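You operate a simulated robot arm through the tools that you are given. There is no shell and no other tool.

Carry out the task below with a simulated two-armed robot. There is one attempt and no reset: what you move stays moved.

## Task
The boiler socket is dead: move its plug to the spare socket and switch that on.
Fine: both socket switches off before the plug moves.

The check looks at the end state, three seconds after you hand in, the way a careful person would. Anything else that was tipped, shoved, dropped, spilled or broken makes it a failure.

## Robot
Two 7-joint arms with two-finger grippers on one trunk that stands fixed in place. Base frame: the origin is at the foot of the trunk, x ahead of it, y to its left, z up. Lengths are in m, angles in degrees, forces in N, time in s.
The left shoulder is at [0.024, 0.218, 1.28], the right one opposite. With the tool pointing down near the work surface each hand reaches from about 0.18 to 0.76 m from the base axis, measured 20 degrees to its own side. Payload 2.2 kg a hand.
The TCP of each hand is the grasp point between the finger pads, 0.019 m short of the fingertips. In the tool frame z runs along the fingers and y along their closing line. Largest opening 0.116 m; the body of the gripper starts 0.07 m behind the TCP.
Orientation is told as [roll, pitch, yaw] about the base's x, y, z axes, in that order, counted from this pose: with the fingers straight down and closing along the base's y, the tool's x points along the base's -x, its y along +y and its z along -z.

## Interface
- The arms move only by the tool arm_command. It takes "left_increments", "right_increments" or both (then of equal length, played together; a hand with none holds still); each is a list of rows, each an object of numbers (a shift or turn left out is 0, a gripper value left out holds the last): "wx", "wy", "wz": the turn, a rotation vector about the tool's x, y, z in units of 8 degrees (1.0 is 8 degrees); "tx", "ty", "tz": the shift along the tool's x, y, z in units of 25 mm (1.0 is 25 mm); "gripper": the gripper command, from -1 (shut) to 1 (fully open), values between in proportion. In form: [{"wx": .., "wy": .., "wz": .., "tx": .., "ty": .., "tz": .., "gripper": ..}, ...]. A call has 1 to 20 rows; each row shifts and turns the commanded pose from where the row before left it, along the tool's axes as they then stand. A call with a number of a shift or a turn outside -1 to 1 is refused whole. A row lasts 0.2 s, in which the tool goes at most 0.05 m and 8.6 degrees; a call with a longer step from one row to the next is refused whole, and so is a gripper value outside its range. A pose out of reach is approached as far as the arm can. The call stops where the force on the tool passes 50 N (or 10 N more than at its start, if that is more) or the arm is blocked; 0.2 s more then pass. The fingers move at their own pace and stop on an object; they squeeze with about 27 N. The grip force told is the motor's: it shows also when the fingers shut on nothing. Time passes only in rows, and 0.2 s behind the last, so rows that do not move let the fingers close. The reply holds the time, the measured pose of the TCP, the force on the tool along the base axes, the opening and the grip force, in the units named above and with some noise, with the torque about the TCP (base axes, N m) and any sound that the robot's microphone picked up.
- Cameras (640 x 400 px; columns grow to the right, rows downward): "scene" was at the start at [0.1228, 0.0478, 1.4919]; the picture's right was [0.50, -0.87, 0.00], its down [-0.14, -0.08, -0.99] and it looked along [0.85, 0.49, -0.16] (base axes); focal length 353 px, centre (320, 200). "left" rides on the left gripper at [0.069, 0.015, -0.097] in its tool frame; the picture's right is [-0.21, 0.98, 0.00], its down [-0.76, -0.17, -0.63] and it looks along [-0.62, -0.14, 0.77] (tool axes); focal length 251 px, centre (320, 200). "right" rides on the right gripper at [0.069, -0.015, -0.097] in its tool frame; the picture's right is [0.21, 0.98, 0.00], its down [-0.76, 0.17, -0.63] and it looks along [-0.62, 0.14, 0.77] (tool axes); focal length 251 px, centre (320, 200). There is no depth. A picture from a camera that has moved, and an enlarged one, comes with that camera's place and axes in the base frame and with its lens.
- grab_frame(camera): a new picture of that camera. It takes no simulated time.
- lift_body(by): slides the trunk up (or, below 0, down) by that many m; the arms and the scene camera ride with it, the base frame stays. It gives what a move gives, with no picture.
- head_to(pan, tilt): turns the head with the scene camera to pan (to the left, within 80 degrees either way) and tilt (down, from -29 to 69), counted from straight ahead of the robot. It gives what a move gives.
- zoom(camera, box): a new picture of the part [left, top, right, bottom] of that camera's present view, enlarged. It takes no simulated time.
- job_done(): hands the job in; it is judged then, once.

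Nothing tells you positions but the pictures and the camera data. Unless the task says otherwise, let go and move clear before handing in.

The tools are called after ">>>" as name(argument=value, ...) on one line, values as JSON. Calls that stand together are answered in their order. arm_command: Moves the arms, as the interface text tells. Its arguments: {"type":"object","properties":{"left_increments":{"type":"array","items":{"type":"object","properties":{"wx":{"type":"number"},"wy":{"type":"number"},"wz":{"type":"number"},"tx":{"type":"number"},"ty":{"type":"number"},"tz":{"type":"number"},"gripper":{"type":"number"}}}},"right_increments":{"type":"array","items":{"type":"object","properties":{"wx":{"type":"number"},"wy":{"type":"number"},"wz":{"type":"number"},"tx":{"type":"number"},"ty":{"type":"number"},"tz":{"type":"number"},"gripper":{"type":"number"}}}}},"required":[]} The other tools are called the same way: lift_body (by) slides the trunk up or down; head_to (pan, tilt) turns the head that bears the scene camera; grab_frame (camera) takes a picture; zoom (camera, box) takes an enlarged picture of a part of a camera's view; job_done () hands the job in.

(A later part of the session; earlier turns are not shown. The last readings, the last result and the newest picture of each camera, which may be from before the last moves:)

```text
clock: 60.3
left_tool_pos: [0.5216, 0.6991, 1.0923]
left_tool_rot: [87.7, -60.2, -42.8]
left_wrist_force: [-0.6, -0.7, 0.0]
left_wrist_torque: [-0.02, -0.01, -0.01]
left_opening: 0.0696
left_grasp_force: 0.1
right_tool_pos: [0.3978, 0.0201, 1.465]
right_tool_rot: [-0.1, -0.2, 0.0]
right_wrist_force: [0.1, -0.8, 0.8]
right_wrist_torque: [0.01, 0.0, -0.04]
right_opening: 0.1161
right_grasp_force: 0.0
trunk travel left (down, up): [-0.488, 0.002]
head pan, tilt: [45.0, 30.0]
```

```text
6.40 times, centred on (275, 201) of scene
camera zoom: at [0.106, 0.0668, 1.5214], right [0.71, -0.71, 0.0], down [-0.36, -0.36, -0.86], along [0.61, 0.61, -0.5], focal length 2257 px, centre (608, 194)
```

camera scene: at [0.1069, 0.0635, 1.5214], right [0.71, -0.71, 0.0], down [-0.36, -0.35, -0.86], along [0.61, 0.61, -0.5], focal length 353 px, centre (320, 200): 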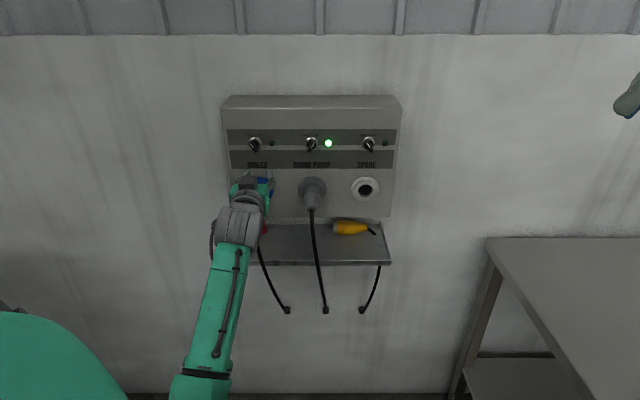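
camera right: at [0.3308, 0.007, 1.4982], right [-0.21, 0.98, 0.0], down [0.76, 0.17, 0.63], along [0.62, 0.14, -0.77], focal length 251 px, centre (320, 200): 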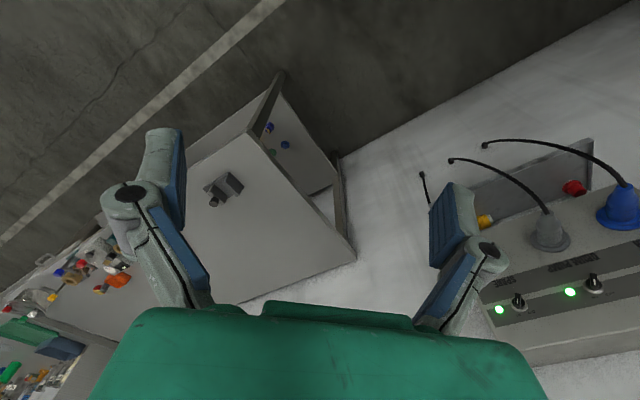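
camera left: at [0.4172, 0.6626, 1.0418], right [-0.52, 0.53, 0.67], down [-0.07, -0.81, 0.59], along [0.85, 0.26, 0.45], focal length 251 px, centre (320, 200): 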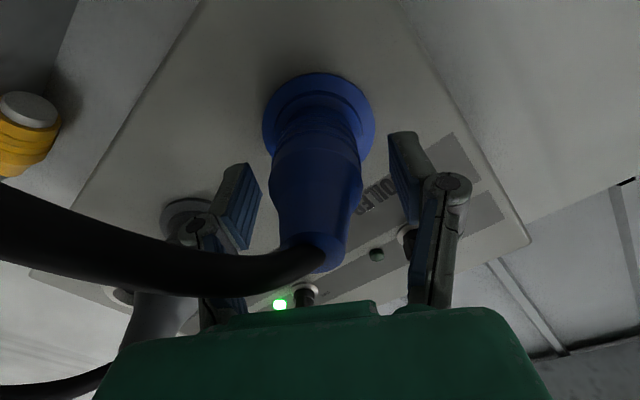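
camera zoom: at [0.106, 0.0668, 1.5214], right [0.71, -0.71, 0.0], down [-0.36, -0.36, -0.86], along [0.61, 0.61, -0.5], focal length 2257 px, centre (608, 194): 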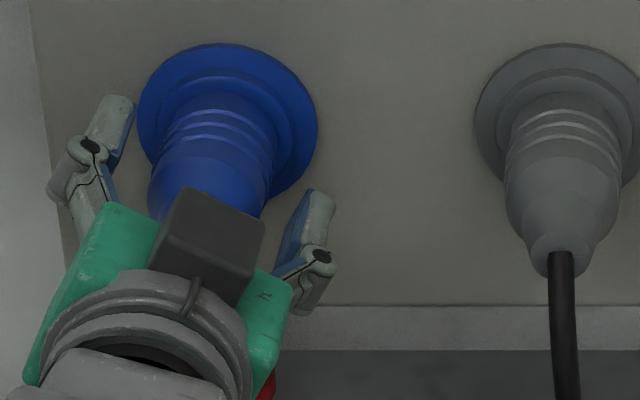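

The two cameras disagree by about a centimetre along the finger width, so I'll shift half that (5 mm) to keep the plug within the pads either way. Then I'll close on the body.

>>> arm_command(left_increments=[{"tx": 0.2}, {}, {"gripper": -0.1}, {"gripper": -0.3}, {"gripper": -0.6}, {"gripper": -1}, {"gripper": -1}, {"gripper": -1}])

>>> zoom(camera="left", box=[180, 60, 480, 300])

>>> zoom(camera="scene", box=[225, 170, 325, 232])

```text
clock: 62.1
left_tool_pos: [0.52, 0.6982, 1.0872]
left_tool_rot: [87.6, -60.2, -42.8]
left_wrist_force: [1.0, -3.6, -2.4]
left_wrist_torque: [-0.07, 0.11, -0.17]
left_opening: 0.0428
left_grasp_force: 26.9
right_tool_pos: [0.3985, 0.0198, 1.4631]
right_tool_rot: [0.0, -0.1, -0.1]
right_wrist_force: [0.3, 0.1, -0.2]
right_wrist_torque: [-0.03, 0.01, -0.01]
right_opening: 0.1158
right_grasp_force: 0.0
trunk travel left (down, up): [-0.488, 0.002]
head pan, tilt: [45.0, 30.0]
```

```text
1.67 times, centred on (330, 180) of left
camera zoom: at [0.4158, 0.6639, 1.0372], right [-0.51, 0.53, 0.67], down [-0.07, -0.81, 0.59], along [0.85, 0.26, 0.45], focal length 419 px, centre (303, 233)
```

zoom: 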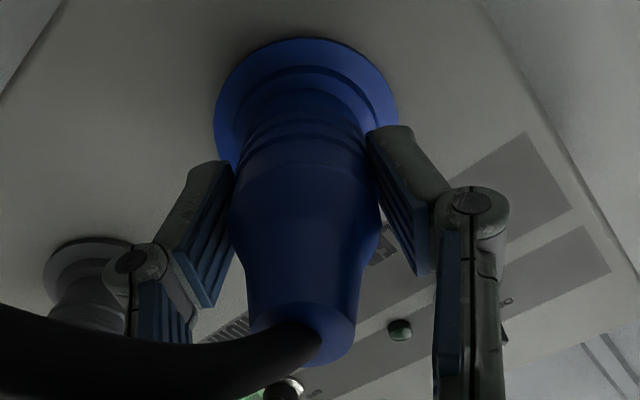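

```text
6.40 times, centred on (275, 201) of scene
camera zoom: at [0.1069, 0.0658, 1.5213], right [0.71, -0.71, 0.0], down [-0.36, -0.36, -0.86], along [0.61, 0.61, -0.5], focal length 2257 px, centre (608, 194)
```

zoom: 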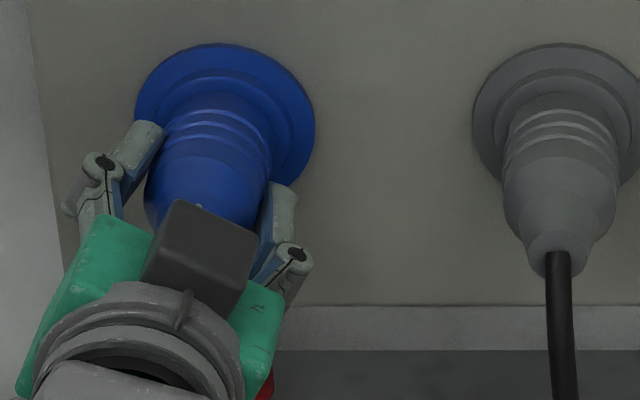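

I have a firm, nearly force-free grip on the plug: 43 mm opening, TCP at u = -0.126, d = 0.861, z = 1.087. Now I pull straight out in small steps and watch the force.

>>> arm_command(left_increments=[{"tz": -0.2, "gripper": -1}, {"tz": -0.2}, {"tz": -0.2}, {}])

>>> zoom(camera="left", box=[180, 60, 480, 300])

>>> zoom(camera="scene", box=[225, 170, 325, 232])

```text
clock: 63.1
left_tool_pos: [0.5098, 0.6892, 1.0882]
left_tool_rot: [87.6, -60.1, -42.9]
left_wrist_force: [0.0, -0.7, -1.6]
left_wrist_torque: [-0.05, 0.03, 0.0]
left_opening: 0.0425
left_grasp_force: 26.8
right_tool_pos: [0.3989, 0.02, 1.465]
right_tool_rot: [0.1, -0.1, -0.2]
right_wrist_force: [0.3, -0.2, 0.0]
right_wrist_torque: [0.0, 0.02, 0.01]
right_opening: 0.116
right_grasp_force: 0.0
trunk travel left (down, up): [-0.488, 0.002]
head pan, tilt: [45.0, 30.0]
```

```text
1.67 times, centred on (330, 180) of left
camera zoom: at [0.4061, 0.6534, 1.0375], right [-0.51, 0.53, 0.67], down [-0.07, -0.81, 0.59], along [0.85, 0.26, 0.45], focal length 419 px, centre (303, 233)
```

zoom: 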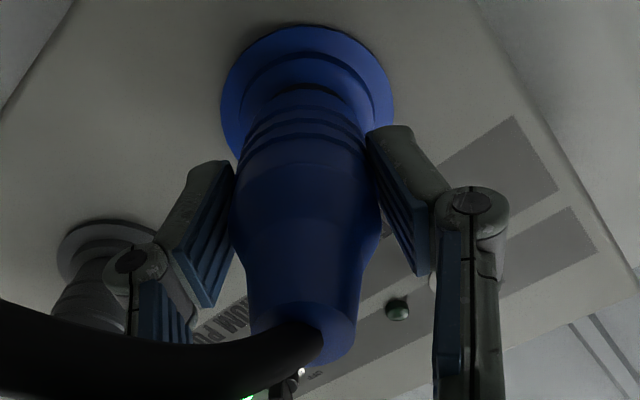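

```text
6.40 times, centred on (275, 201) of scene
camera zoom: at [0.1073, 0.0643, 1.5214], right [0.71, -0.71, 0.0], down [-0.36, -0.35, -0.86], along [0.61, 0.61, -0.5], focal length 2257 px, centre (608, 194)
```

zoom: 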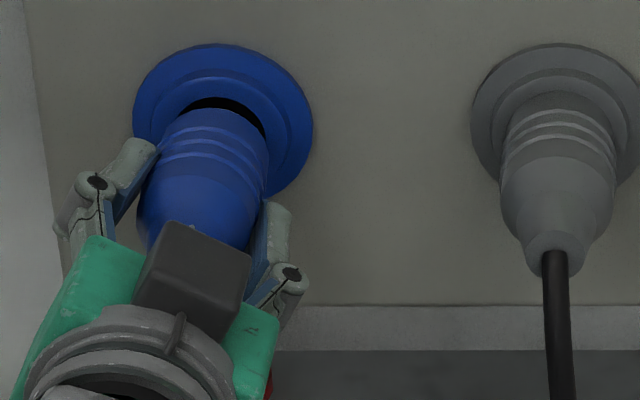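

The plug is sliding out with almost no force; the blue ring is the socket and stays on the panel. I'll keep pulling straight back.

>>> arm_command(left_increments=[{"tz": -0.3, "gripper": -1}, {"tz": -0.3}, {"tz": -0.3}, {}, {}])

>>> zoom(camera="scene", box=[225, 170, 325, 232])

>>> grab_frame(camera="left")

```text
clock: 64.3
left_tool_pos: [0.493, 0.6747, 1.0885]
left_tool_rot: [87.5, -60.2, -42.8]
left_wrist_force: [0.2, -1.1, -1.4]
left_wrist_torque: [-0.03, 0.0, 0.0]
left_opening: 0.0425
left_grasp_force: 26.7
right_tool_pos: [0.3981, 0.0231, 1.4645]
right_tool_rot: [-0.1, -0.1, 0.0]
right_wrist_force: [-0.4, 0.5, -0.6]
right_wrist_torque: [-0.01, -0.01, 0.01]
right_opening: 0.1161
right_grasp_force: 0.0
trunk travel left (down, up): [-0.488, 0.002]
head pan, tilt: [45.0, 30.0]
```

```text
6.40 times, centred on (275, 201) of scene
camera zoom: at [0.1061, 0.0687, 1.5213], right [0.71, -0.71, 0.0], down [-0.36, -0.36, -0.86], along [0.61, 0.61, -0.5], focal length 2257 px, centre (608, 194)
```

zoom: 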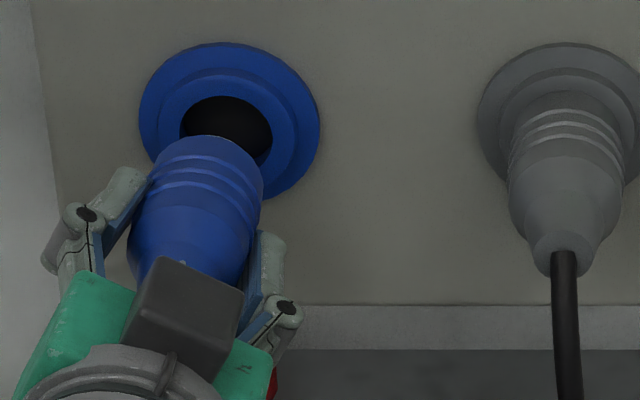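

```text
taken
camera left: at [0.3893, 0.6391, 1.0369], right [-0.52, 0.53, 0.67], down [-0.07, -0.81, 0.59], along [0.85, 0.26, 0.45], focal length 251 px, centre (320, 200)
```

left: 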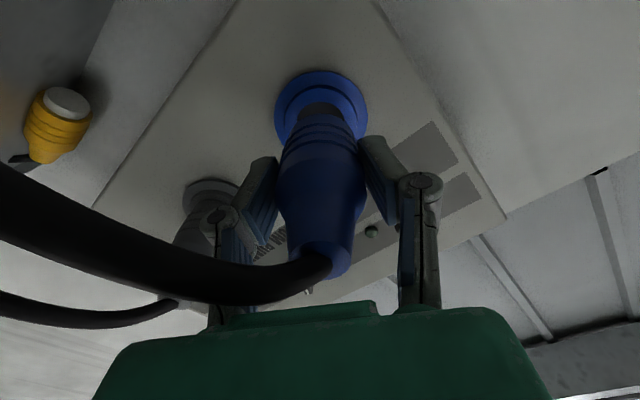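

Still coming freely; there seems to be a dark nose between the body and the socket. I'll continue straight back until it is fully out.

>>> arm_command(left_increments=[{"tz": -0.3, "gripper": -1}, {"tz": -0.3}, {"tz": -0.3}, {}, {}])

>>> zoom(camera="scene", box=[225, 170, 325, 232])

>>> zoom(camera="left", box=[200, 40, 440, 190])

```text
clock: 65.5
left_tool_pos: [0.4777, 0.6576, 1.0897]
left_tool_rot: [87.7, -60.0, -42.9]
left_wrist_force: [0.5, -0.4, -1.3]
left_wrist_torque: [0.03, 0.05, 0.0]
left_opening: 0.0426
left_grasp_force: 27.2
right_tool_pos: [0.3979, 0.0207, 1.4648]
right_tool_rot: [0.0, -0.1, -0.1]
right_wrist_force: [0.8, -0.2, 0.7]
right_wrist_torque: [-0.01, 0.03, -0.01]
right_opening: 0.1162
right_grasp_force: 0.1
trunk travel left (down, up): [-0.488, 0.002]
head pan, tilt: [45.0, 30.0]
```

```text
6.40 times, centred on (275, 201) of scene
camera zoom: at [0.1058, 0.0666, 1.5214], right [0.71, -0.71, 0.0], down [-0.36, -0.36, -0.86], along [0.61, 0.61, -0.5], focal length 2257 px, centre (608, 194)
```

zoom: 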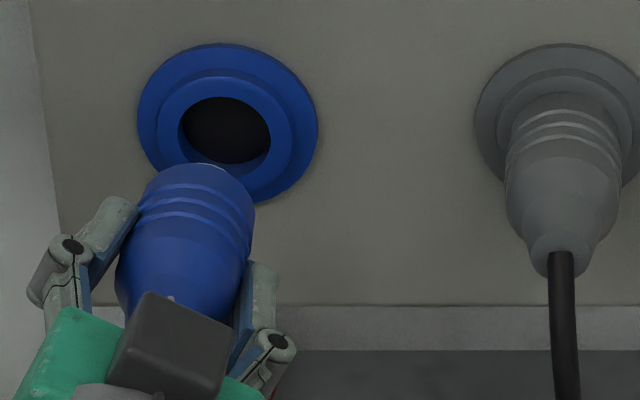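

```text
2.67 times, centred on (320, 115) of left
camera zoom: at [0.3733, 0.622, 1.0383], right [-0.52, 0.53, 0.67], down [-0.07, -0.81, 0.59], along [0.85, 0.26, 0.45], focal length 670 px, centre (320, 427)
```

zoom: 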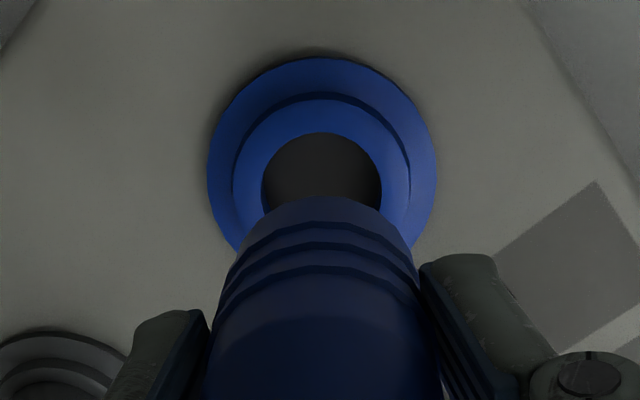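

The plug is fully out, and the socket hole is visible. I'll measure the two socket holes in one picture to get the exact sideways distance to travel.

>>> zoom(camera="scene", box=[230, 150, 390, 250])

>>> zoom(camera="scene", box=[335, 160, 395, 198])

>>> zoom(camera="scene", box=[230, 160, 290, 198])

```text
4.00 times, centred on (310, 200) of scene
camera zoom: at [0.1058, 0.0666, 1.5214], right [0.71, -0.71, 0.0], down [-0.36, -0.36, -0.86], along [0.61, 0.61, -0.5], focal length 1411 px, centre (360, 200)
```

zoom: 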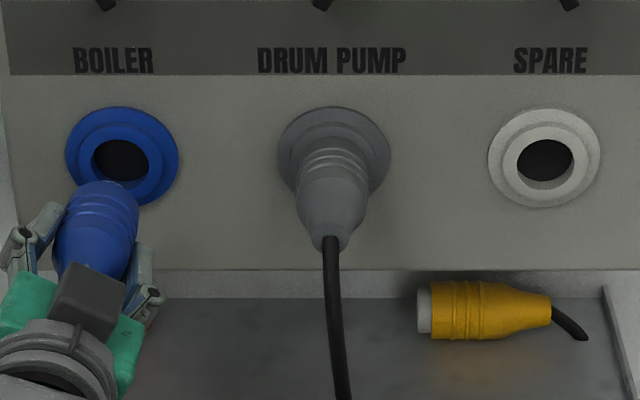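

```text
10.53 times, centred on (365, 179) of scene
camera zoom: at [0.1058, 0.0666, 1.5214], right [0.71, -0.71, 0.0], down [-0.36, -0.36, -0.86], along [0.61, 0.61, -0.5], focal length 3712 px, centre (-154, 421)
```

zoom: 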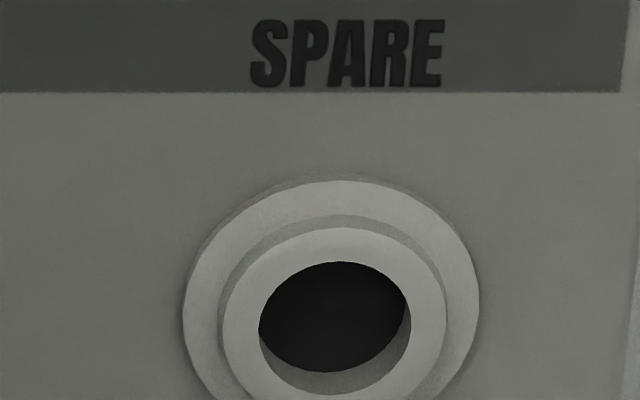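

```text
10.53 times, centred on (260, 179) of scene
camera zoom: at [0.1058, 0.0666, 1.5214], right [0.71, -0.71, 0.0], down [-0.36, -0.36, -0.86], along [0.61, 0.61, -0.5], focal length 3712 px, centre (952, 421)
```

zoom: 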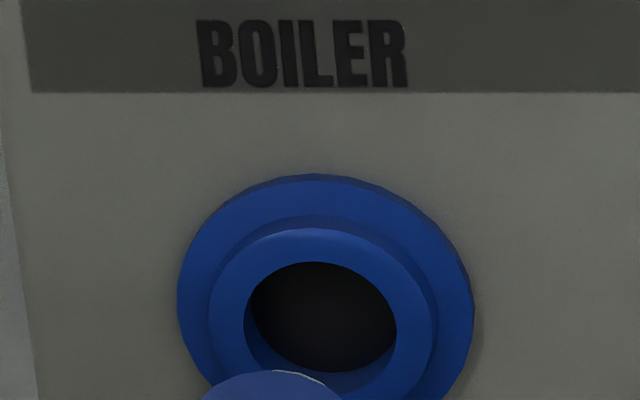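

The plug body is about 41 mm across, the socket hole about 37 mm, and the plug has a pale nose that goes in. From the pictures the two sockets are 0.27 to 0.275 m apart. I'll see what the right hand camera shows, since a side view would help with the alignment.

>>> grab_frame(camera="right")

>>> zoom(camera="right", box=[440, 150, 640, 300])

```text
taken
camera right: at [0.3293, 0.006, 1.5618], right [-0.21, 0.98, 0.0], down [0.76, 0.17, 0.63], along [0.62, 0.14, -0.77], focal length 251 px, centre (320, 200)
```

right: 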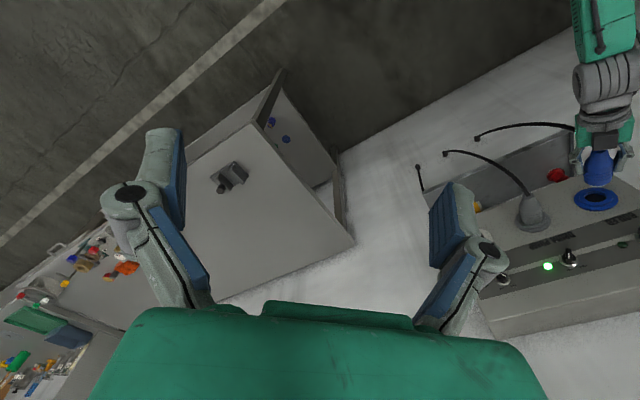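

```text
2.67 times, centred on (540, 225) of right
camera zoom: at [0.3293, 0.006, 1.5618], right [-0.21, 0.98, 0.0], down [0.76, 0.17, 0.63], along [0.62, 0.14, -0.77], focal length 670 px, centre (-267, 133)
```

zoom: 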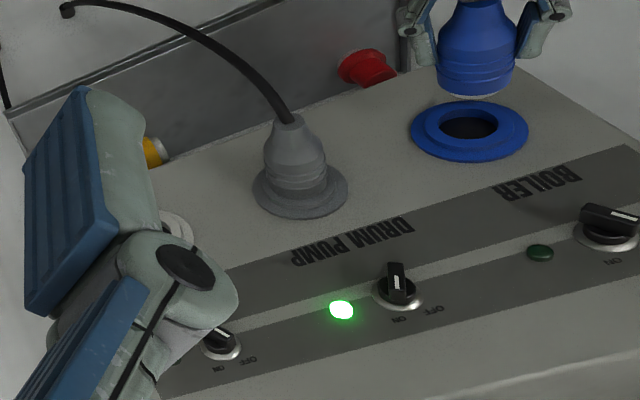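

The right camera gives a useful view of the panel from above and to the side. I'll zoom in on the gripped plug from both cameras to see how it sits in the fingers.

>>> zoom(camera="right", box=[550, 90, 640, 225])

>>> zoom(camera="scene", box=[225, 185, 285, 225])

>>> zoom(camera="left", box=[200, 80, 440, 300])

```text
2.96 times, centred on (595, 158) of right
camera zoom: at [0.3293, 0.006, 1.5618], right [-0.21, 0.98, 0.0], down [0.76, 0.17, 0.63], along [0.62, 0.14, -0.77], focal length 745 px, centre (-495, 326)
```

zoom: 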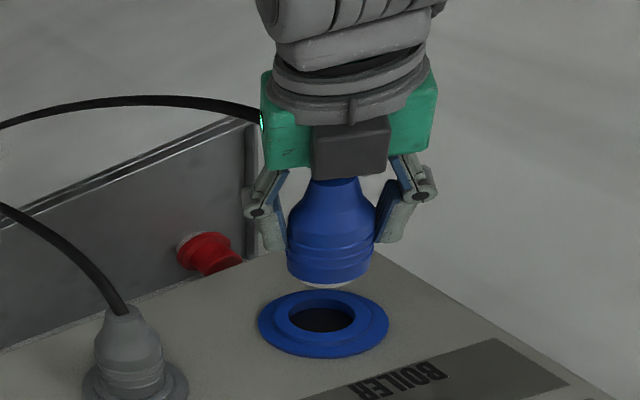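

```text
10.00 times, centred on (255, 205) of scene
camera zoom: at [0.1058, 0.0666, 1.5214], right [0.71, -0.71, 0.0], down [-0.36, -0.36, -0.86], along [0.61, 0.61, -0.5], focal length 3527 px, centre (970, 150)
```

zoom: 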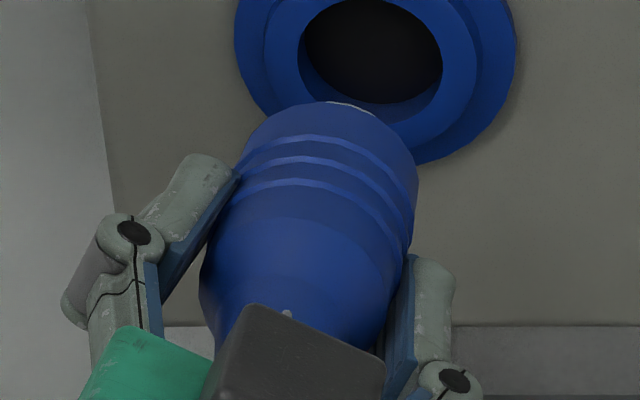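

```text
1.82 times, centred on (320, 190) of left
camera zoom: at [0.3733, 0.622, 1.0383], right [-0.52, 0.53, 0.67], down [-0.07, -0.81, 0.59], along [0.85, 0.26, 0.45], focal length 457 px, centre (320, 218)
```

zoom: 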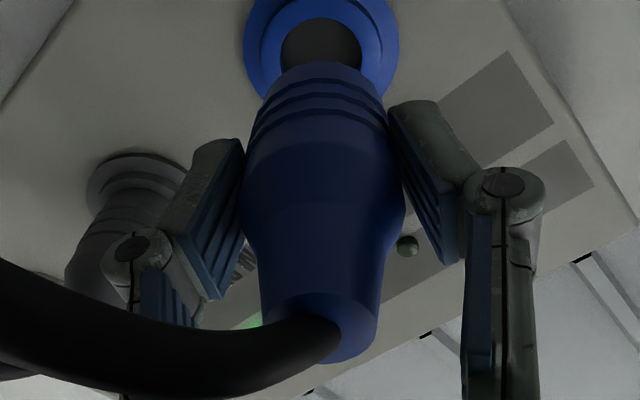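

The plug is held well, with its pale nose just clear of the socket, and scene plus right camera put the socket axis at z ≈ 1.099, u ≈ -0.123. I'll lift the plug over the height of the DRUM PUMP plug first, moving slightly right, and then travel across.

>>> arm_command(left_increments=[{"tx": -0.45, "ty": 0.02, "tz": -0.1, "gripper": -1}, {"tx": -0.45, "ty": 0.02, "tz": -0.1}, {"tx": -0.45, "ty": 0.02}, {"tx": -0.45, "ty": 0.02}, {"tx": -0.45, "ty": 0.02}, {"tx": -0.45, "ty": 0.02}, {}, {}])

>>> grab_frame(camera="scene")

>>> grab_frame(camera="right")

```text
clock: 67.3
left_tool_pos: [0.4966, 0.6327, 1.1486]
left_tool_rot: [87.6, -60.2, -42.9]
left_wrist_force: [-0.7, -0.2, -1.6]
left_wrist_torque: [-0.03, 0.02, 0.03]
left_opening: 0.0422
left_grasp_force: 27.8
right_tool_pos: [0.3978, 0.0214, 1.4658]
right_tool_rot: [-0.1, -0.1, 0.0]
right_wrist_force: [-0.2, -0.3, -0.5]
right_wrist_torque: [0.0, 0.01, 0.03]
right_opening: 0.1162
right_grasp_force: 0.1
trunk travel left (down, up): [-0.488, 0.002]
head pan, tilt: [45.0, 30.0]
```

```text
taken
camera scene: at [0.106, 0.0661, 1.5214], right [0.71, -0.71, 0.0], down [-0.36, -0.36, -0.86], along [0.61, 0.61, -0.5], focal length 353 px, centre (320, 200)
```

scene: 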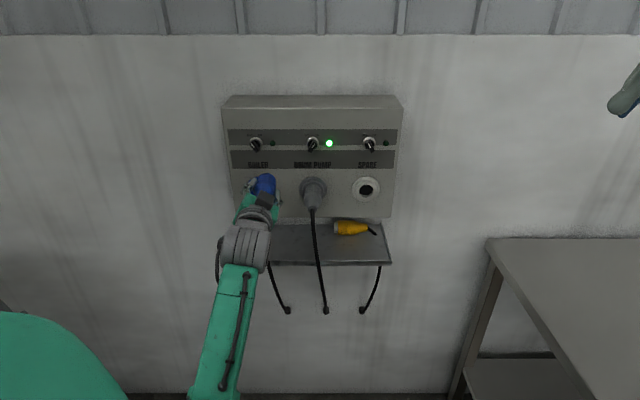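

```text
taken
camera right: at [0.3291, 0.0058, 1.562], right [-0.21, 0.98, 0.0], down [0.75, 0.17, 0.63], along [0.62, 0.14, -0.77], focal length 251 px, centre (320, 200)
```

right: 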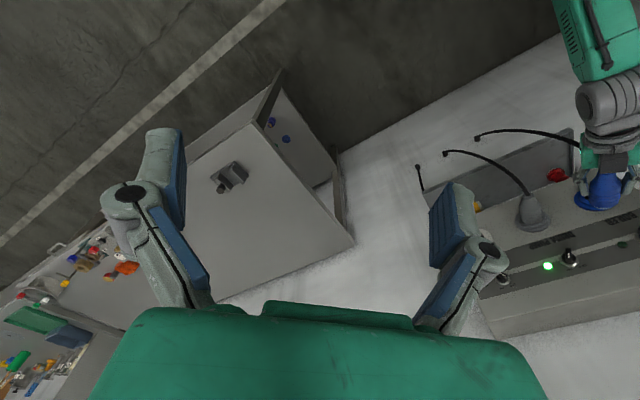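

The plug is at z ≈ 1.15 with no strain. I'll carry it right over the DRUM PUMP plug in slow steps, and close the empty right gripper so its fingers stop hiding the SPARE socket from that camera.

>>> arm_command(left_increments=[{"tx": -0.3, "ty": -0.52, "gripper": -1}, {"tx": -0.3, "ty": -0.52}, {"tx": -0.3, "ty": -0.52}, {"tx": -0.3, "ty": -0.52}, {"tx": -0.3, "ty": -0.52}, {"tx": -0.3, "ty": -0.52}, {"tx": -0.3, "ty": -0.52}, {"tx": -0.3, "ty": -0.52}, {}], right_increments=[{"gripper": -1}, {"gripper": -1}, {"gripper": -1}, {"gripper": -1}, {"gripper": -1}, {"gripper": -1}, {"gripper": -1}, {"gripper": -1}, {"gripper": -1}])

>>> grab_frame(camera="scene")

>>> grab_frame(camera="right")

```text
clock: 69.3
left_tool_pos: [0.5821, 0.5493, 1.1501]
left_tool_rot: [87.7, -60.2, -42.9]
left_wrist_force: [-0.6, 1.2, -1.2]
left_wrist_torque: [-0.04, 0.01, 0.0]
left_opening: 0.0424
left_grasp_force: 27.1
right_tool_pos: [0.3967, 0.021, 1.4638]
right_tool_rot: [0.0, -0.2, 0.0]
right_wrist_force: [-1.0, 0.9, 0.0]
right_wrist_torque: [-0.02, -0.02, 0.0]
right_opening: 0.0
right_grasp_force: 27.2
trunk travel left (down, up): [-0.488, 0.002]
head pan, tilt: [45.0, 30.0]
```

```text
taken
camera scene: at [0.1067, 0.0645, 1.5214], right [0.71, -0.71, 0.0], down [-0.36, -0.35, -0.86], along [0.61, 0.61, -0.5], focal length 353 px, centre (320, 200)
```

scene: 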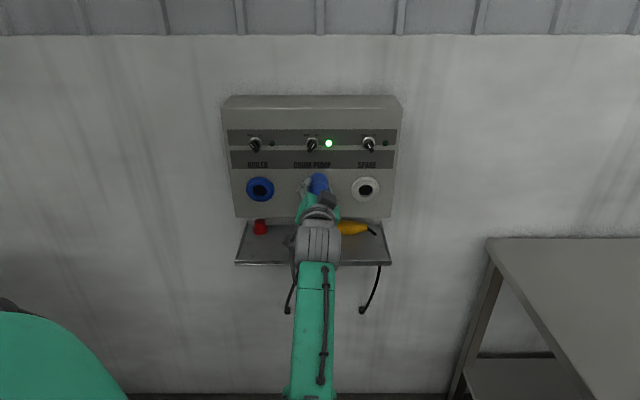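

```text
taken
camera right: at [0.3289, 0.0057, 1.562], right [-0.21, 0.98, 0.0], down [0.75, 0.17, 0.63], along [0.62, 0.14, -0.77], focal length 251 px, centre (320, 200)
```

right: 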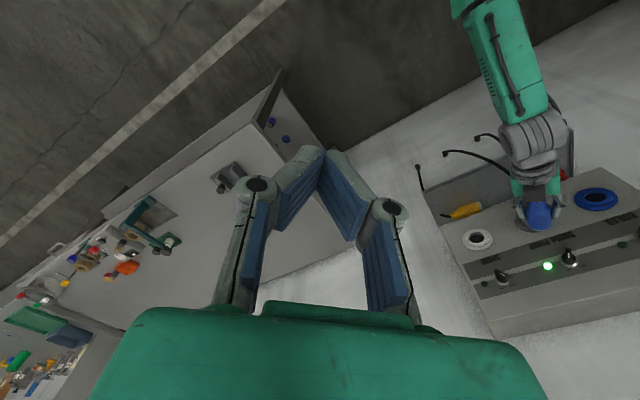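

All three sockets are now visible to the right camera. I'll zoom in to measure both ends.

>>> zoom(camera="right", box=[440, 160, 640, 285])

>>> zoom(camera="scene", box=[230, 150, 390, 250])

```text
3.20 times, centred on (540, 222) of right
camera zoom: at [0.3289, 0.0057, 1.562], right [-0.21, 0.98, 0.0], down [0.75, 0.17, 0.63], along [0.62, 0.14, -0.77], focal length 805 px, centre (-384, 128)
```

zoom: 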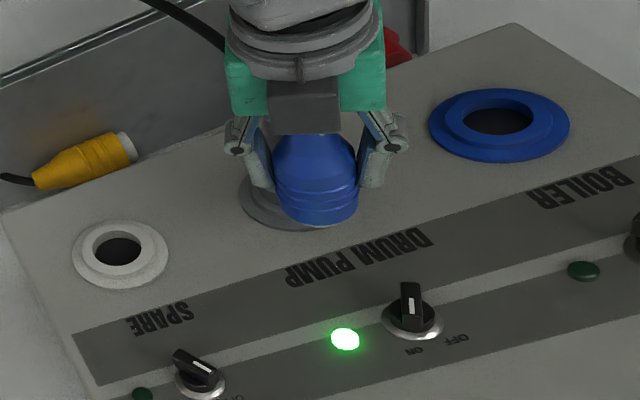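

```text
4.00 times, centred on (310, 200) of scene
camera zoom: at [0.1067, 0.0645, 1.5214], right [0.71, -0.71, 0.0], down [-0.36, -0.35, -0.86], along [0.61, 0.61, -0.5], focal length 1411 px, centre (360, 200)
```

zoom: 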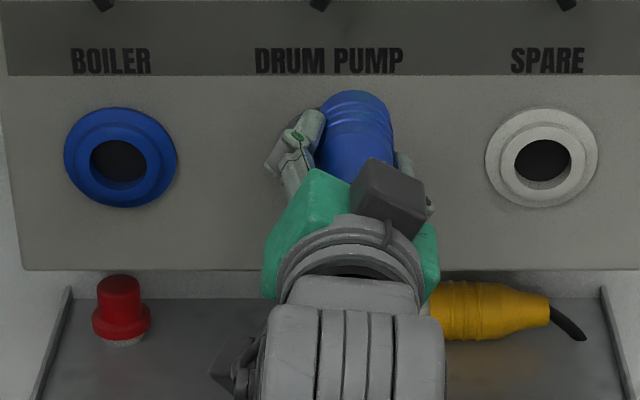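

Triangulating again gives both sockets at z ≈ 1.0955 with ring face d ≈ 0.913, spaced 0.268 m apart. I'll finish the sideways travel at height.

>>> arm_command(left_increments=[{"tx": -0.298, "ty": -0.517, "gripper": -1}, {"tx": -0.298, "ty": -0.517}, {"tx": -0.298, "ty": -0.517}, {"tx": -0.298, "ty": -0.517}, {"tx": -0.298, "ty": -0.517}, {"tx": -0.298, "ty": -0.517}, {"tx": -0.298, "ty": -0.517}, {"tx": -0.298, "ty": -0.517}, {}, {}])

>>> grab_frame(camera="right")

>>> grab_frame(camera="scene")

```text
clock: 71.7
left_tool_pos: [0.6524, 0.521, 1.172]
left_tool_rot: [95.4, -57.0, -45.9]
left_wrist_force: [0.0, -0.3, -1.5]
left_wrist_torque: [-0.01, 0.01, -0.04]
left_opening: 0.0424
left_grasp_force: 27.2
left hand out of reach, approached as far as the arm can: row 8
right_tool_pos: [0.3937, 0.0203, 1.4667]
right_tool_rot: [0.0, -0.3, 0.0]
right_wrist_force: [-0.5, 0.6, 0.1]
right_wrist_torque: [0.0, 0.0, 0.01]
right_opening: 0.0002
right_grasp_force: 27.5
trunk travel left (down, up): [-0.488, 0.002]
head pan, tilt: [45.0, 30.0]
stopped in row 10 (left hand): the arm was blocked; the commanded pose is now the measured one
```

```text
taken
camera right: at [0.3241, 0.0053, 1.5632], right [-0.21, 0.98, 0.0], down [0.75, 0.17, 0.64], along [0.62, 0.14, -0.77], focal length 251 px, centre (320, 200)
```

right: 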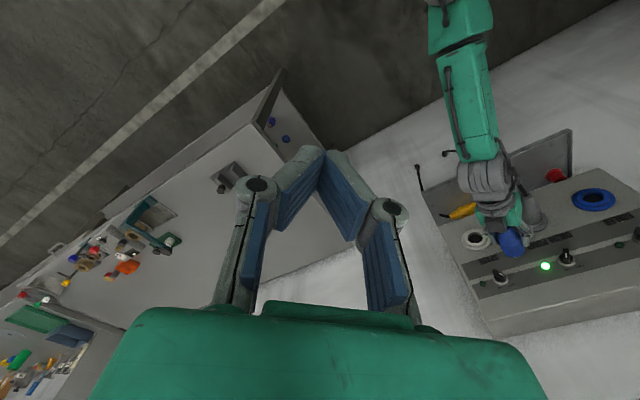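

```text
taken
camera scene: at [0.1072, 0.0646, 1.5214], right [0.71, -0.71, 0.0], down [-0.36, -0.35, -0.86], along [0.61, 0.61, -0.5], focal length 353 px, centre (320, 200)
```

scene: 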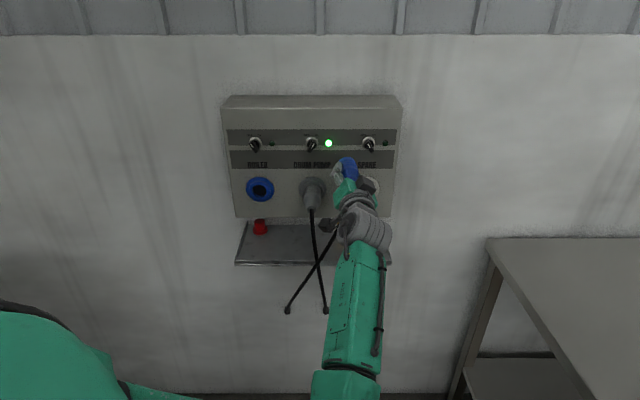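

The arm reported being blocked and went off its line: the TCP is at u = 0.093 with the tool tilted. I'll check for any contact before moving again.

>>> arm_command(left_increments=[{"gripper": -1}, {}])

>>> grab_frame(camera="left")

>>> zoom(camera="scene", box=[260, 130, 420, 330])

>>> zoom(camera="right", box=[400, 0, 640, 290])

```text
clock: 72.3
left_tool_pos: [0.653, 0.522, 1.1713]
left_tool_rot: [95.2, -56.8, -45.9]
left_wrist_force: [0.1, 0.4, -0.6]
left_wrist_torque: [-0.01, 0.03, 0.01]
left_opening: 0.0426
left_grasp_force: 27.3
right_tool_pos: [0.3933, 0.0208, 1.4669]
right_tool_rot: [0.1, -0.4, 0.0]
right_wrist_force: [2.0, 0.1, -0.6]
right_wrist_torque: [-0.01, -0.02, -0.03]
right_opening: 0.0003
right_grasp_force: 27.2
trunk travel left (down, up): [-0.488, 0.002]
head pan, tilt: [45.0, 30.0]
```

```text
taken
camera left: at [0.5519, 0.4848, 1.1164], right [-0.55, 0.44, 0.71], down [-0.02, -0.86, 0.51], along [0.84, 0.26, 0.48], focal length 251 px, centre (320, 200)
```

left: 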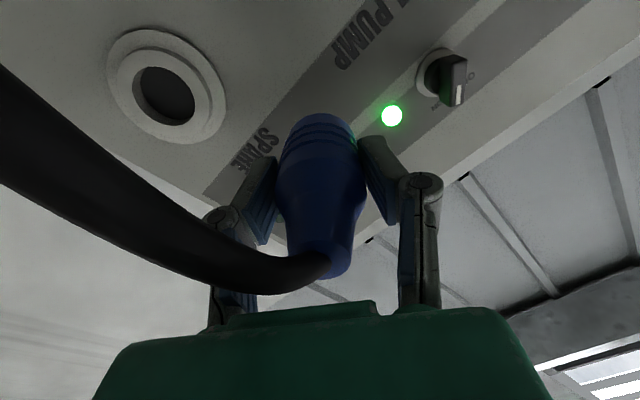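

```text
2.00 times, centred on (340, 230) of scene
camera zoom: at [0.1072, 0.0647, 1.5214], right [0.71, -0.71, 0.0], down [-0.36, -0.35, -0.86], along [0.61, 0.61, -0.5], focal length 705 px, centre (280, 140)
```

zoom: 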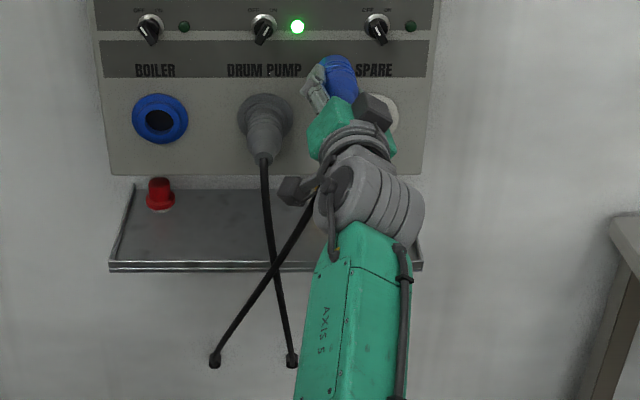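

```text
1.38 times, centred on (520, 145) of right
camera zoom: at [0.3246, 0.0054, 1.563], right [-0.21, 0.98, 0.0], down [0.75, 0.17, 0.64], along [0.62, 0.14, -0.77], focal length 347 px, centre (44, 276)
```

zoom: 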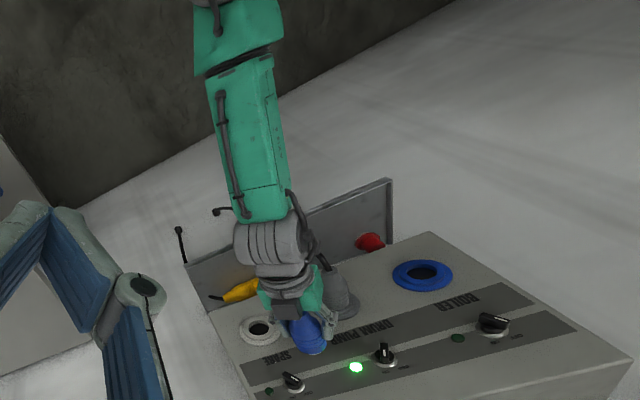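

I'll look down and to the right with the head to check the left elbow and the right arm.

>>> head_to(pan=15, tilt=55)

>>> grab_frame(camera="scene")

>>> head_to(pan=-30, tilt=30)

>>> grab_frame(camera="scene")

```text
clock: 73.2
left_tool_pos: [0.6528, 0.5216, 1.1696]
left_tool_rot: [95.1, -56.8, -45.9]
left_wrist_force: [0.3, 0.4, -0.9]
left_wrist_torque: [-0.03, 0.03, -0.01]
left_opening: 0.0426
left_grasp_force: 27.3
right_tool_pos: [0.3935, 0.0198, 1.4666]
right_tool_rot: [0.0, -0.2, 0.0]
right_wrist_force: [-0.5, -0.4, 0.3]
right_wrist_torque: [0.0, 0.02, 0.0]
right_opening: 0.0001
right_grasp_force: 27.4
trunk travel left (down, up): [-0.488, 0.002]
head pan, tilt: [15.0, 55.0]
```

```text
taken
camera scene: at [0.1129, 0.0194, 1.4854], right [0.26, -0.97, 0.0], down [-0.79, -0.21, -0.57], along [0.55, 0.15, -0.82], focal length 353 px, centre (320, 200)
```

scene: 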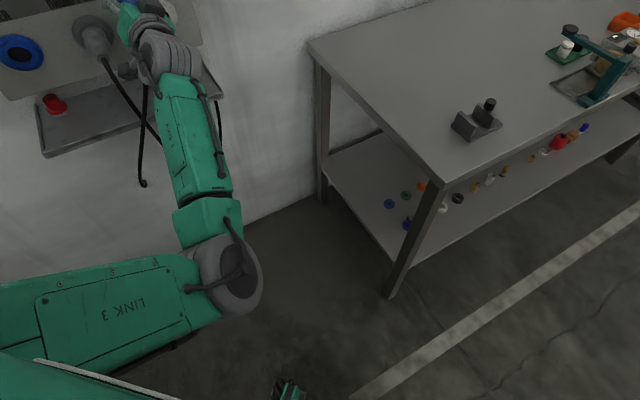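

```text
clock: 74.3
left_tool_pos: [0.6528, 0.5211, 1.1697]
left_tool_rot: [94.9, -56.6, -45.7]
left_wrist_force: [-0.4, 0.6, -1.9]
left_wrist_torque: [0.01, -0.01, 0.05]
left_opening: 0.0423
left_grasp_force: 27.6
right_tool_pos: [0.3933, 0.0196, 1.4668]
right_tool_rot: [0.0, -0.4, 0.0]
right_wrist_force: [-0.1, 0.0, 0.2]
right_wrist_torque: [-0.02, -0.03, -0.01]
right_opening: 0.0
right_grasp_force: 26.9
trunk travel left (down, up): [-0.488, 0.002]
head pan, tilt: [-30.0, 30.0]
```

```text
taken
camera scene: at [0.1218, -0.0445, 1.5214], right [-0.5, -0.87, 0.0], down [-0.44, 0.25, -0.86], along [0.75, -0.43, -0.5], focal length 353 px, centre (320, 200)
```

scene: 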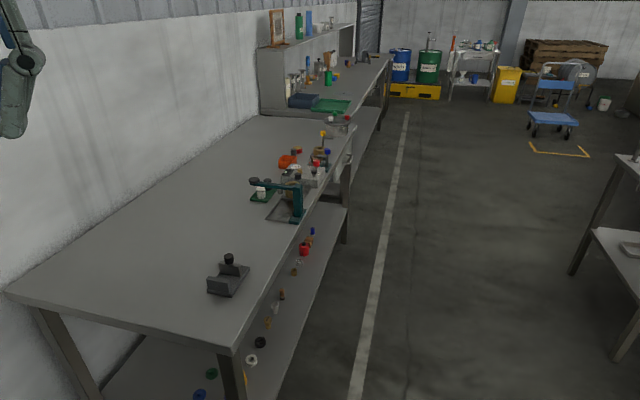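

There's no contact at the hand; the upper arm simply can't fold that far across the chest. The plug's nose is only about 14 mm long, so I don't need to stay back at d = 0.80. I'll restore the tool angle and go to the SPARE side slightly closer in, at d ≈ 0.84.

>>> head_to(pan=45, tilt=30)

>>> arm_command(left_increments=[{"wx": 0.62, "wy": 0.19, "wz": -0.42, "tz": 0.2, "gripper": -1}, {"ty": -0.3, "tz": 0.24}, {"ty": -0.4}, {"ty": -0.4}, {"ty": -0.4}, {"ty": -0.4}, {"ty": -0.4}, {}, {}])

>>> zoom(camera="scene", box=[230, 150, 430, 275])

>>> zoom(camera="right", box=[440, 160, 640, 285])

```text
clock: 75.8
left_tool_pos: [0.6524, 0.5221, 1.1687]
left_tool_rot: [95.1, -56.6, -45.8]
left_wrist_force: [-0.4, -0.2, -1.0]
left_wrist_torque: [-0.01, 0.01, 0.02]
left_opening: 0.0424
left_grasp_force: 27.4
right_tool_pos: [0.3933, 0.0207, 1.4666]
right_tool_rot: [0.0, -0.2, 0.0]
right_wrist_force: [0.5, -0.9, -0.2]
right_wrist_torque: [0.02, 0.01, -0.03]
right_opening: 0.0
right_grasp_force: 27.0
trunk travel left (down, up): [-0.488, 0.002]
head pan, tilt: [45.0, 30.0]
```

```text
clock: 78.0
left_tool_pos: [0.6831, 0.5322, 1.1555]
left_tool_rot: [92.1, -58.6, -44.2]
left_wrist_force: [0.6, 0.4, -0.7]
left_wrist_torque: [-0.02, 0.06, 0.02]
left_opening: 0.0425
left_grasp_force: 26.7
right_tool_pos: [0.3873, 0.0204, 1.4687]
right_tool_rot: [0.1, -0.6, -0.1]
right_wrist_force: [0.0, 0.0, -0.3]
right_wrist_torque: [0.0, 0.0, 0.02]
right_opening: 0.0002
right_grasp_force: 27.5
trunk travel left (down, up): [-0.488, 0.002]
head pan, tilt: [45.0, 30.0]
stopped in row 9 (left hand): the arm was blocked; the commanded pose is now the measured one
```

```text
3.20 times, centred on (330, 212) of scene
camera zoom: at [0.1073, 0.0646, 1.5214], right [0.71, -0.71, 0.0], down [-0.36, -0.35, -0.86], along [0.61, 0.61, -0.5], focal length 1128 px, centre (288, 160)
```

zoom: 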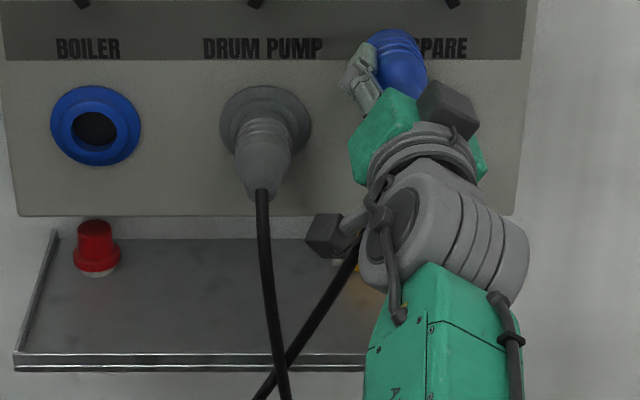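

```text
3.20 times, centred on (540, 222) of right
camera zoom: at [0.3193, 0.0048, 1.5646], right [-0.21, 0.98, 0.0], down [0.75, 0.17, 0.64], along [0.63, 0.14, -0.77], focal length 805 px, centre (-384, 128)
```

zoom: 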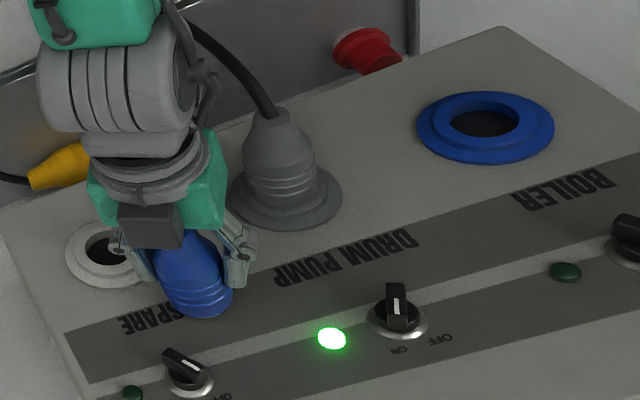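

The right hand's reading has crept back by 1 cm, so the left arm is touching the right arm somewhere. I'll look at the right arm's links with the head.

>>> head_to(pan=-10, tilt=69)

>>> grab_frame(camera="scene")

>>> head_to(pan=-20, tilt=-10)

>>> grab_frame(camera="scene")

>>> head_to(pan=-70, tilt=30)

>>> grab_frame(camera="scene")

```text
clock: 79.2
left_tool_pos: [0.6839, 0.5301, 1.1538]
left_tool_rot: [92.0, -58.4, -44.1]
left_wrist_force: [0.1, -0.5, -1.2]
left_wrist_torque: [-0.04, 0.01, -0.02]
left_opening: 0.0424
left_grasp_force: 26.8
right_tool_pos: [0.3891, 0.0202, 1.4685]
right_tool_rot: [0.1, -0.5, 0.0]
right_wrist_force: [0.6, -0.6, 0.3]
right_wrist_torque: [-0.01, -0.02, 0.0]
right_opening: 0.0
right_grasp_force: 26.7
trunk travel left (down, up): [-0.488, 0.002]
head pan, tilt: [-10.0, 68.8]
```

```text
taken
camera scene: at [0.0985, -0.0092, 1.4701], right [-0.17, -0.98, 0.0], down [-0.92, 0.16, -0.36], along [0.35, -0.06, -0.93], focal length 353 px, centre (320, 200)
```

scene: 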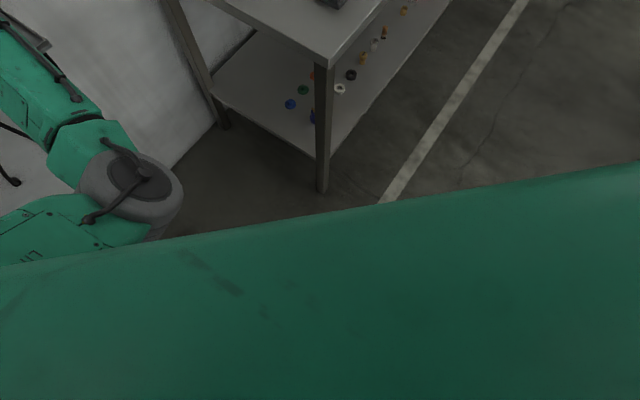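

```text
clock: 80.8
left_tool_pos: [0.6845, 0.5307, 1.1516]
left_tool_rot: [91.9, -58.3, -44.0]
left_wrist_force: [-0.1, -0.4, -0.2]
left_wrist_torque: [0.01, 0.02, 0.03]
left_opening: 0.0424
left_grasp_force: 26.6
right_tool_pos: [0.3891, 0.0194, 1.4672]
right_tool_rot: [0.2, -0.5, 0.0]
right_wrist_force: [0.0, 0.8, 0.4]
right_wrist_torque: [-0.02, -0.05, 0.04]
right_opening: 0.0
right_grasp_force: 27.2
trunk travel left (down, up): [-0.488, 0.002]
head pan, tilt: [-20.0, -10.0]
```

```text
taken
camera scene: at [0.1231, -0.0281, 1.585], right [-0.34, -0.94, 0.0], down [0.16, -0.06, -0.99], along [0.93, -0.34, 0.17], focal length 353 px, centre (320, 200)
```

scene: 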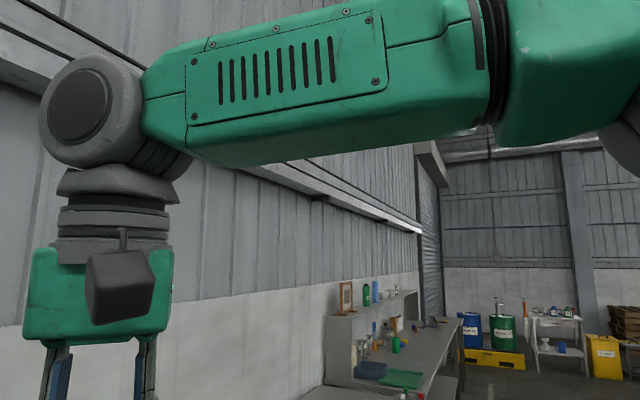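

```text
clock: 81.9
left_tool_pos: [0.6819, 0.5311, 1.1521]
left_tool_rot: [91.9, -58.3, -44.1]
left_wrist_force: [-0.7, -0.3, -1.9]
left_wrist_torque: [-0.03, 0.01, -0.01]
left_opening: 0.0425
left_grasp_force: 27.2
right_tool_pos: [0.39, 0.02, 1.4686]
right_tool_rot: [0.1, -0.6, 0.0]
right_wrist_force: [0.1, 0.4, -0.4]
right_wrist_torque: [-0.02, 0.05, 0.0]
right_opening: 0.0
right_grasp_force: 27.0
trunk travel left (down, up): [-0.488, 0.002]
head pan, tilt: [-70.0, 30.0]
```

```text
taken
camera scene: at [0.0747, -0.0845, 1.5217], right [-0.94, -0.34, 0.0], down [-0.17, 0.47, -0.87], along [0.29, -0.81, -0.5], focal length 353 px, centre (320, 200)
```

scene: 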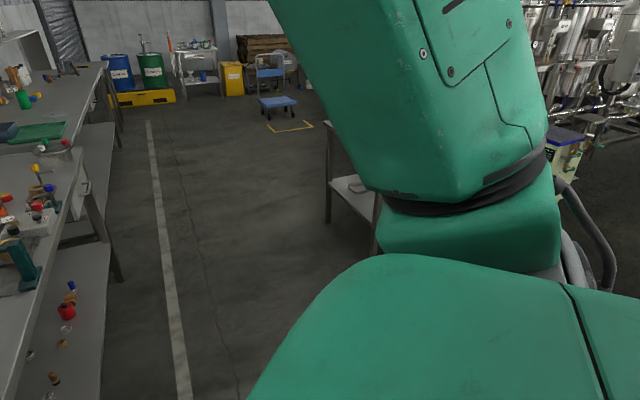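

The left upper arm is brushing the robot's own chest beam, which is why the trunk readings shift. No object is involved. Lower down the arm is straighter, so I'll retreat slightly and descend to plug height here, left of the SPARE socket, before going right.

>>> head_to(pan=45, tilt=30)

>>> arm_command(left_increments=[{"tz": -0.4, "gripper": -1}, {"tx": 0.45, "ty": -0.26}, {"tx": 0.45, "ty": -0.26}, {"tx": 0.45, "ty": -0.26}, {"tx": 0.45, "ty": -0.26}, {"tx": 0.45, "ty": -0.26}, {}, {}])

>>> zoom(camera="scene", box=[230, 150, 430, 275])

>>> zoom(camera="right", box=[440, 160, 640, 285])

```text
clock: 83.9
left_tool_pos: [0.6839, 0.5316, 1.1522]
left_tool_rot: [91.9, -58.3, -44.0]
left_wrist_force: [-0.5, -1.0, -0.6]
left_wrist_torque: [0.05, -0.03, -0.01]
left_opening: 0.0424
left_grasp_force: 27.1
right_tool_pos: [0.3893, 0.0198, 1.4681]
right_tool_rot: [0.1, -0.5, -0.1]
right_wrist_force: [-0.2, 0.6, -0.6]
right_wrist_torque: [0.0, 0.0, -0.03]
right_opening: 0.0
right_grasp_force: 26.6
trunk travel left (down, up): [-0.488, 0.002]
head pan, tilt: [45.0, 30.0]
```

```text
clock: 85.9
left_tool_pos: [0.6719, 0.549, 1.111]
left_tool_rot: [95.9, -58.0, -46.0]
left_wrist_force: [-0.3, 0.7, -1.8]
left_wrist_torque: [-0.03, 0.01, 0.05]
left_opening: 0.0422
left_grasp_force: 27.1
right_tool_pos: [0.3842, 0.0197, 1.4689]
right_tool_rot: [0.1, -0.7, 0.0]
right_wrist_force: [-0.1, -0.4, -0.2]
right_wrist_torque: [0.0, 0.03, 0.03]
right_opening: 0.0
right_grasp_force: 26.3
trunk travel left (down, up): [-0.488, 0.002]
head pan, tilt: [45.0, 30.0]
stopped in row 8 (left hand): the arm was blocked; the commanded pose is now the measured one
```

```text
3.20 times, centred on (330, 212) of scene
camera zoom: at [0.1071, 0.0648, 1.5214], right [0.71, -0.71, 0.0], down [-0.36, -0.35, -0.86], along [0.61, 0.61, -0.5], focal length 1128 px, centre (288, 160)
```

zoom: 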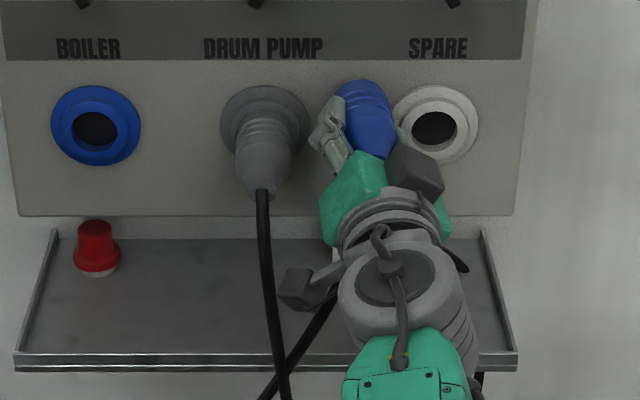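

```text
3.20 times, centred on (540, 222) of right
camera zoom: at [0.3147, 0.0044, 1.5654], right [-0.21, 0.98, 0.0], down [0.75, 0.17, 0.64], along [0.63, 0.14, -0.77], focal length 805 px, centre (-384, 128)
```

zoom: 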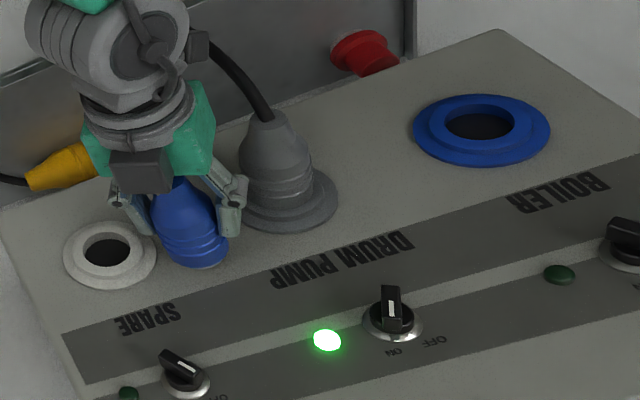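

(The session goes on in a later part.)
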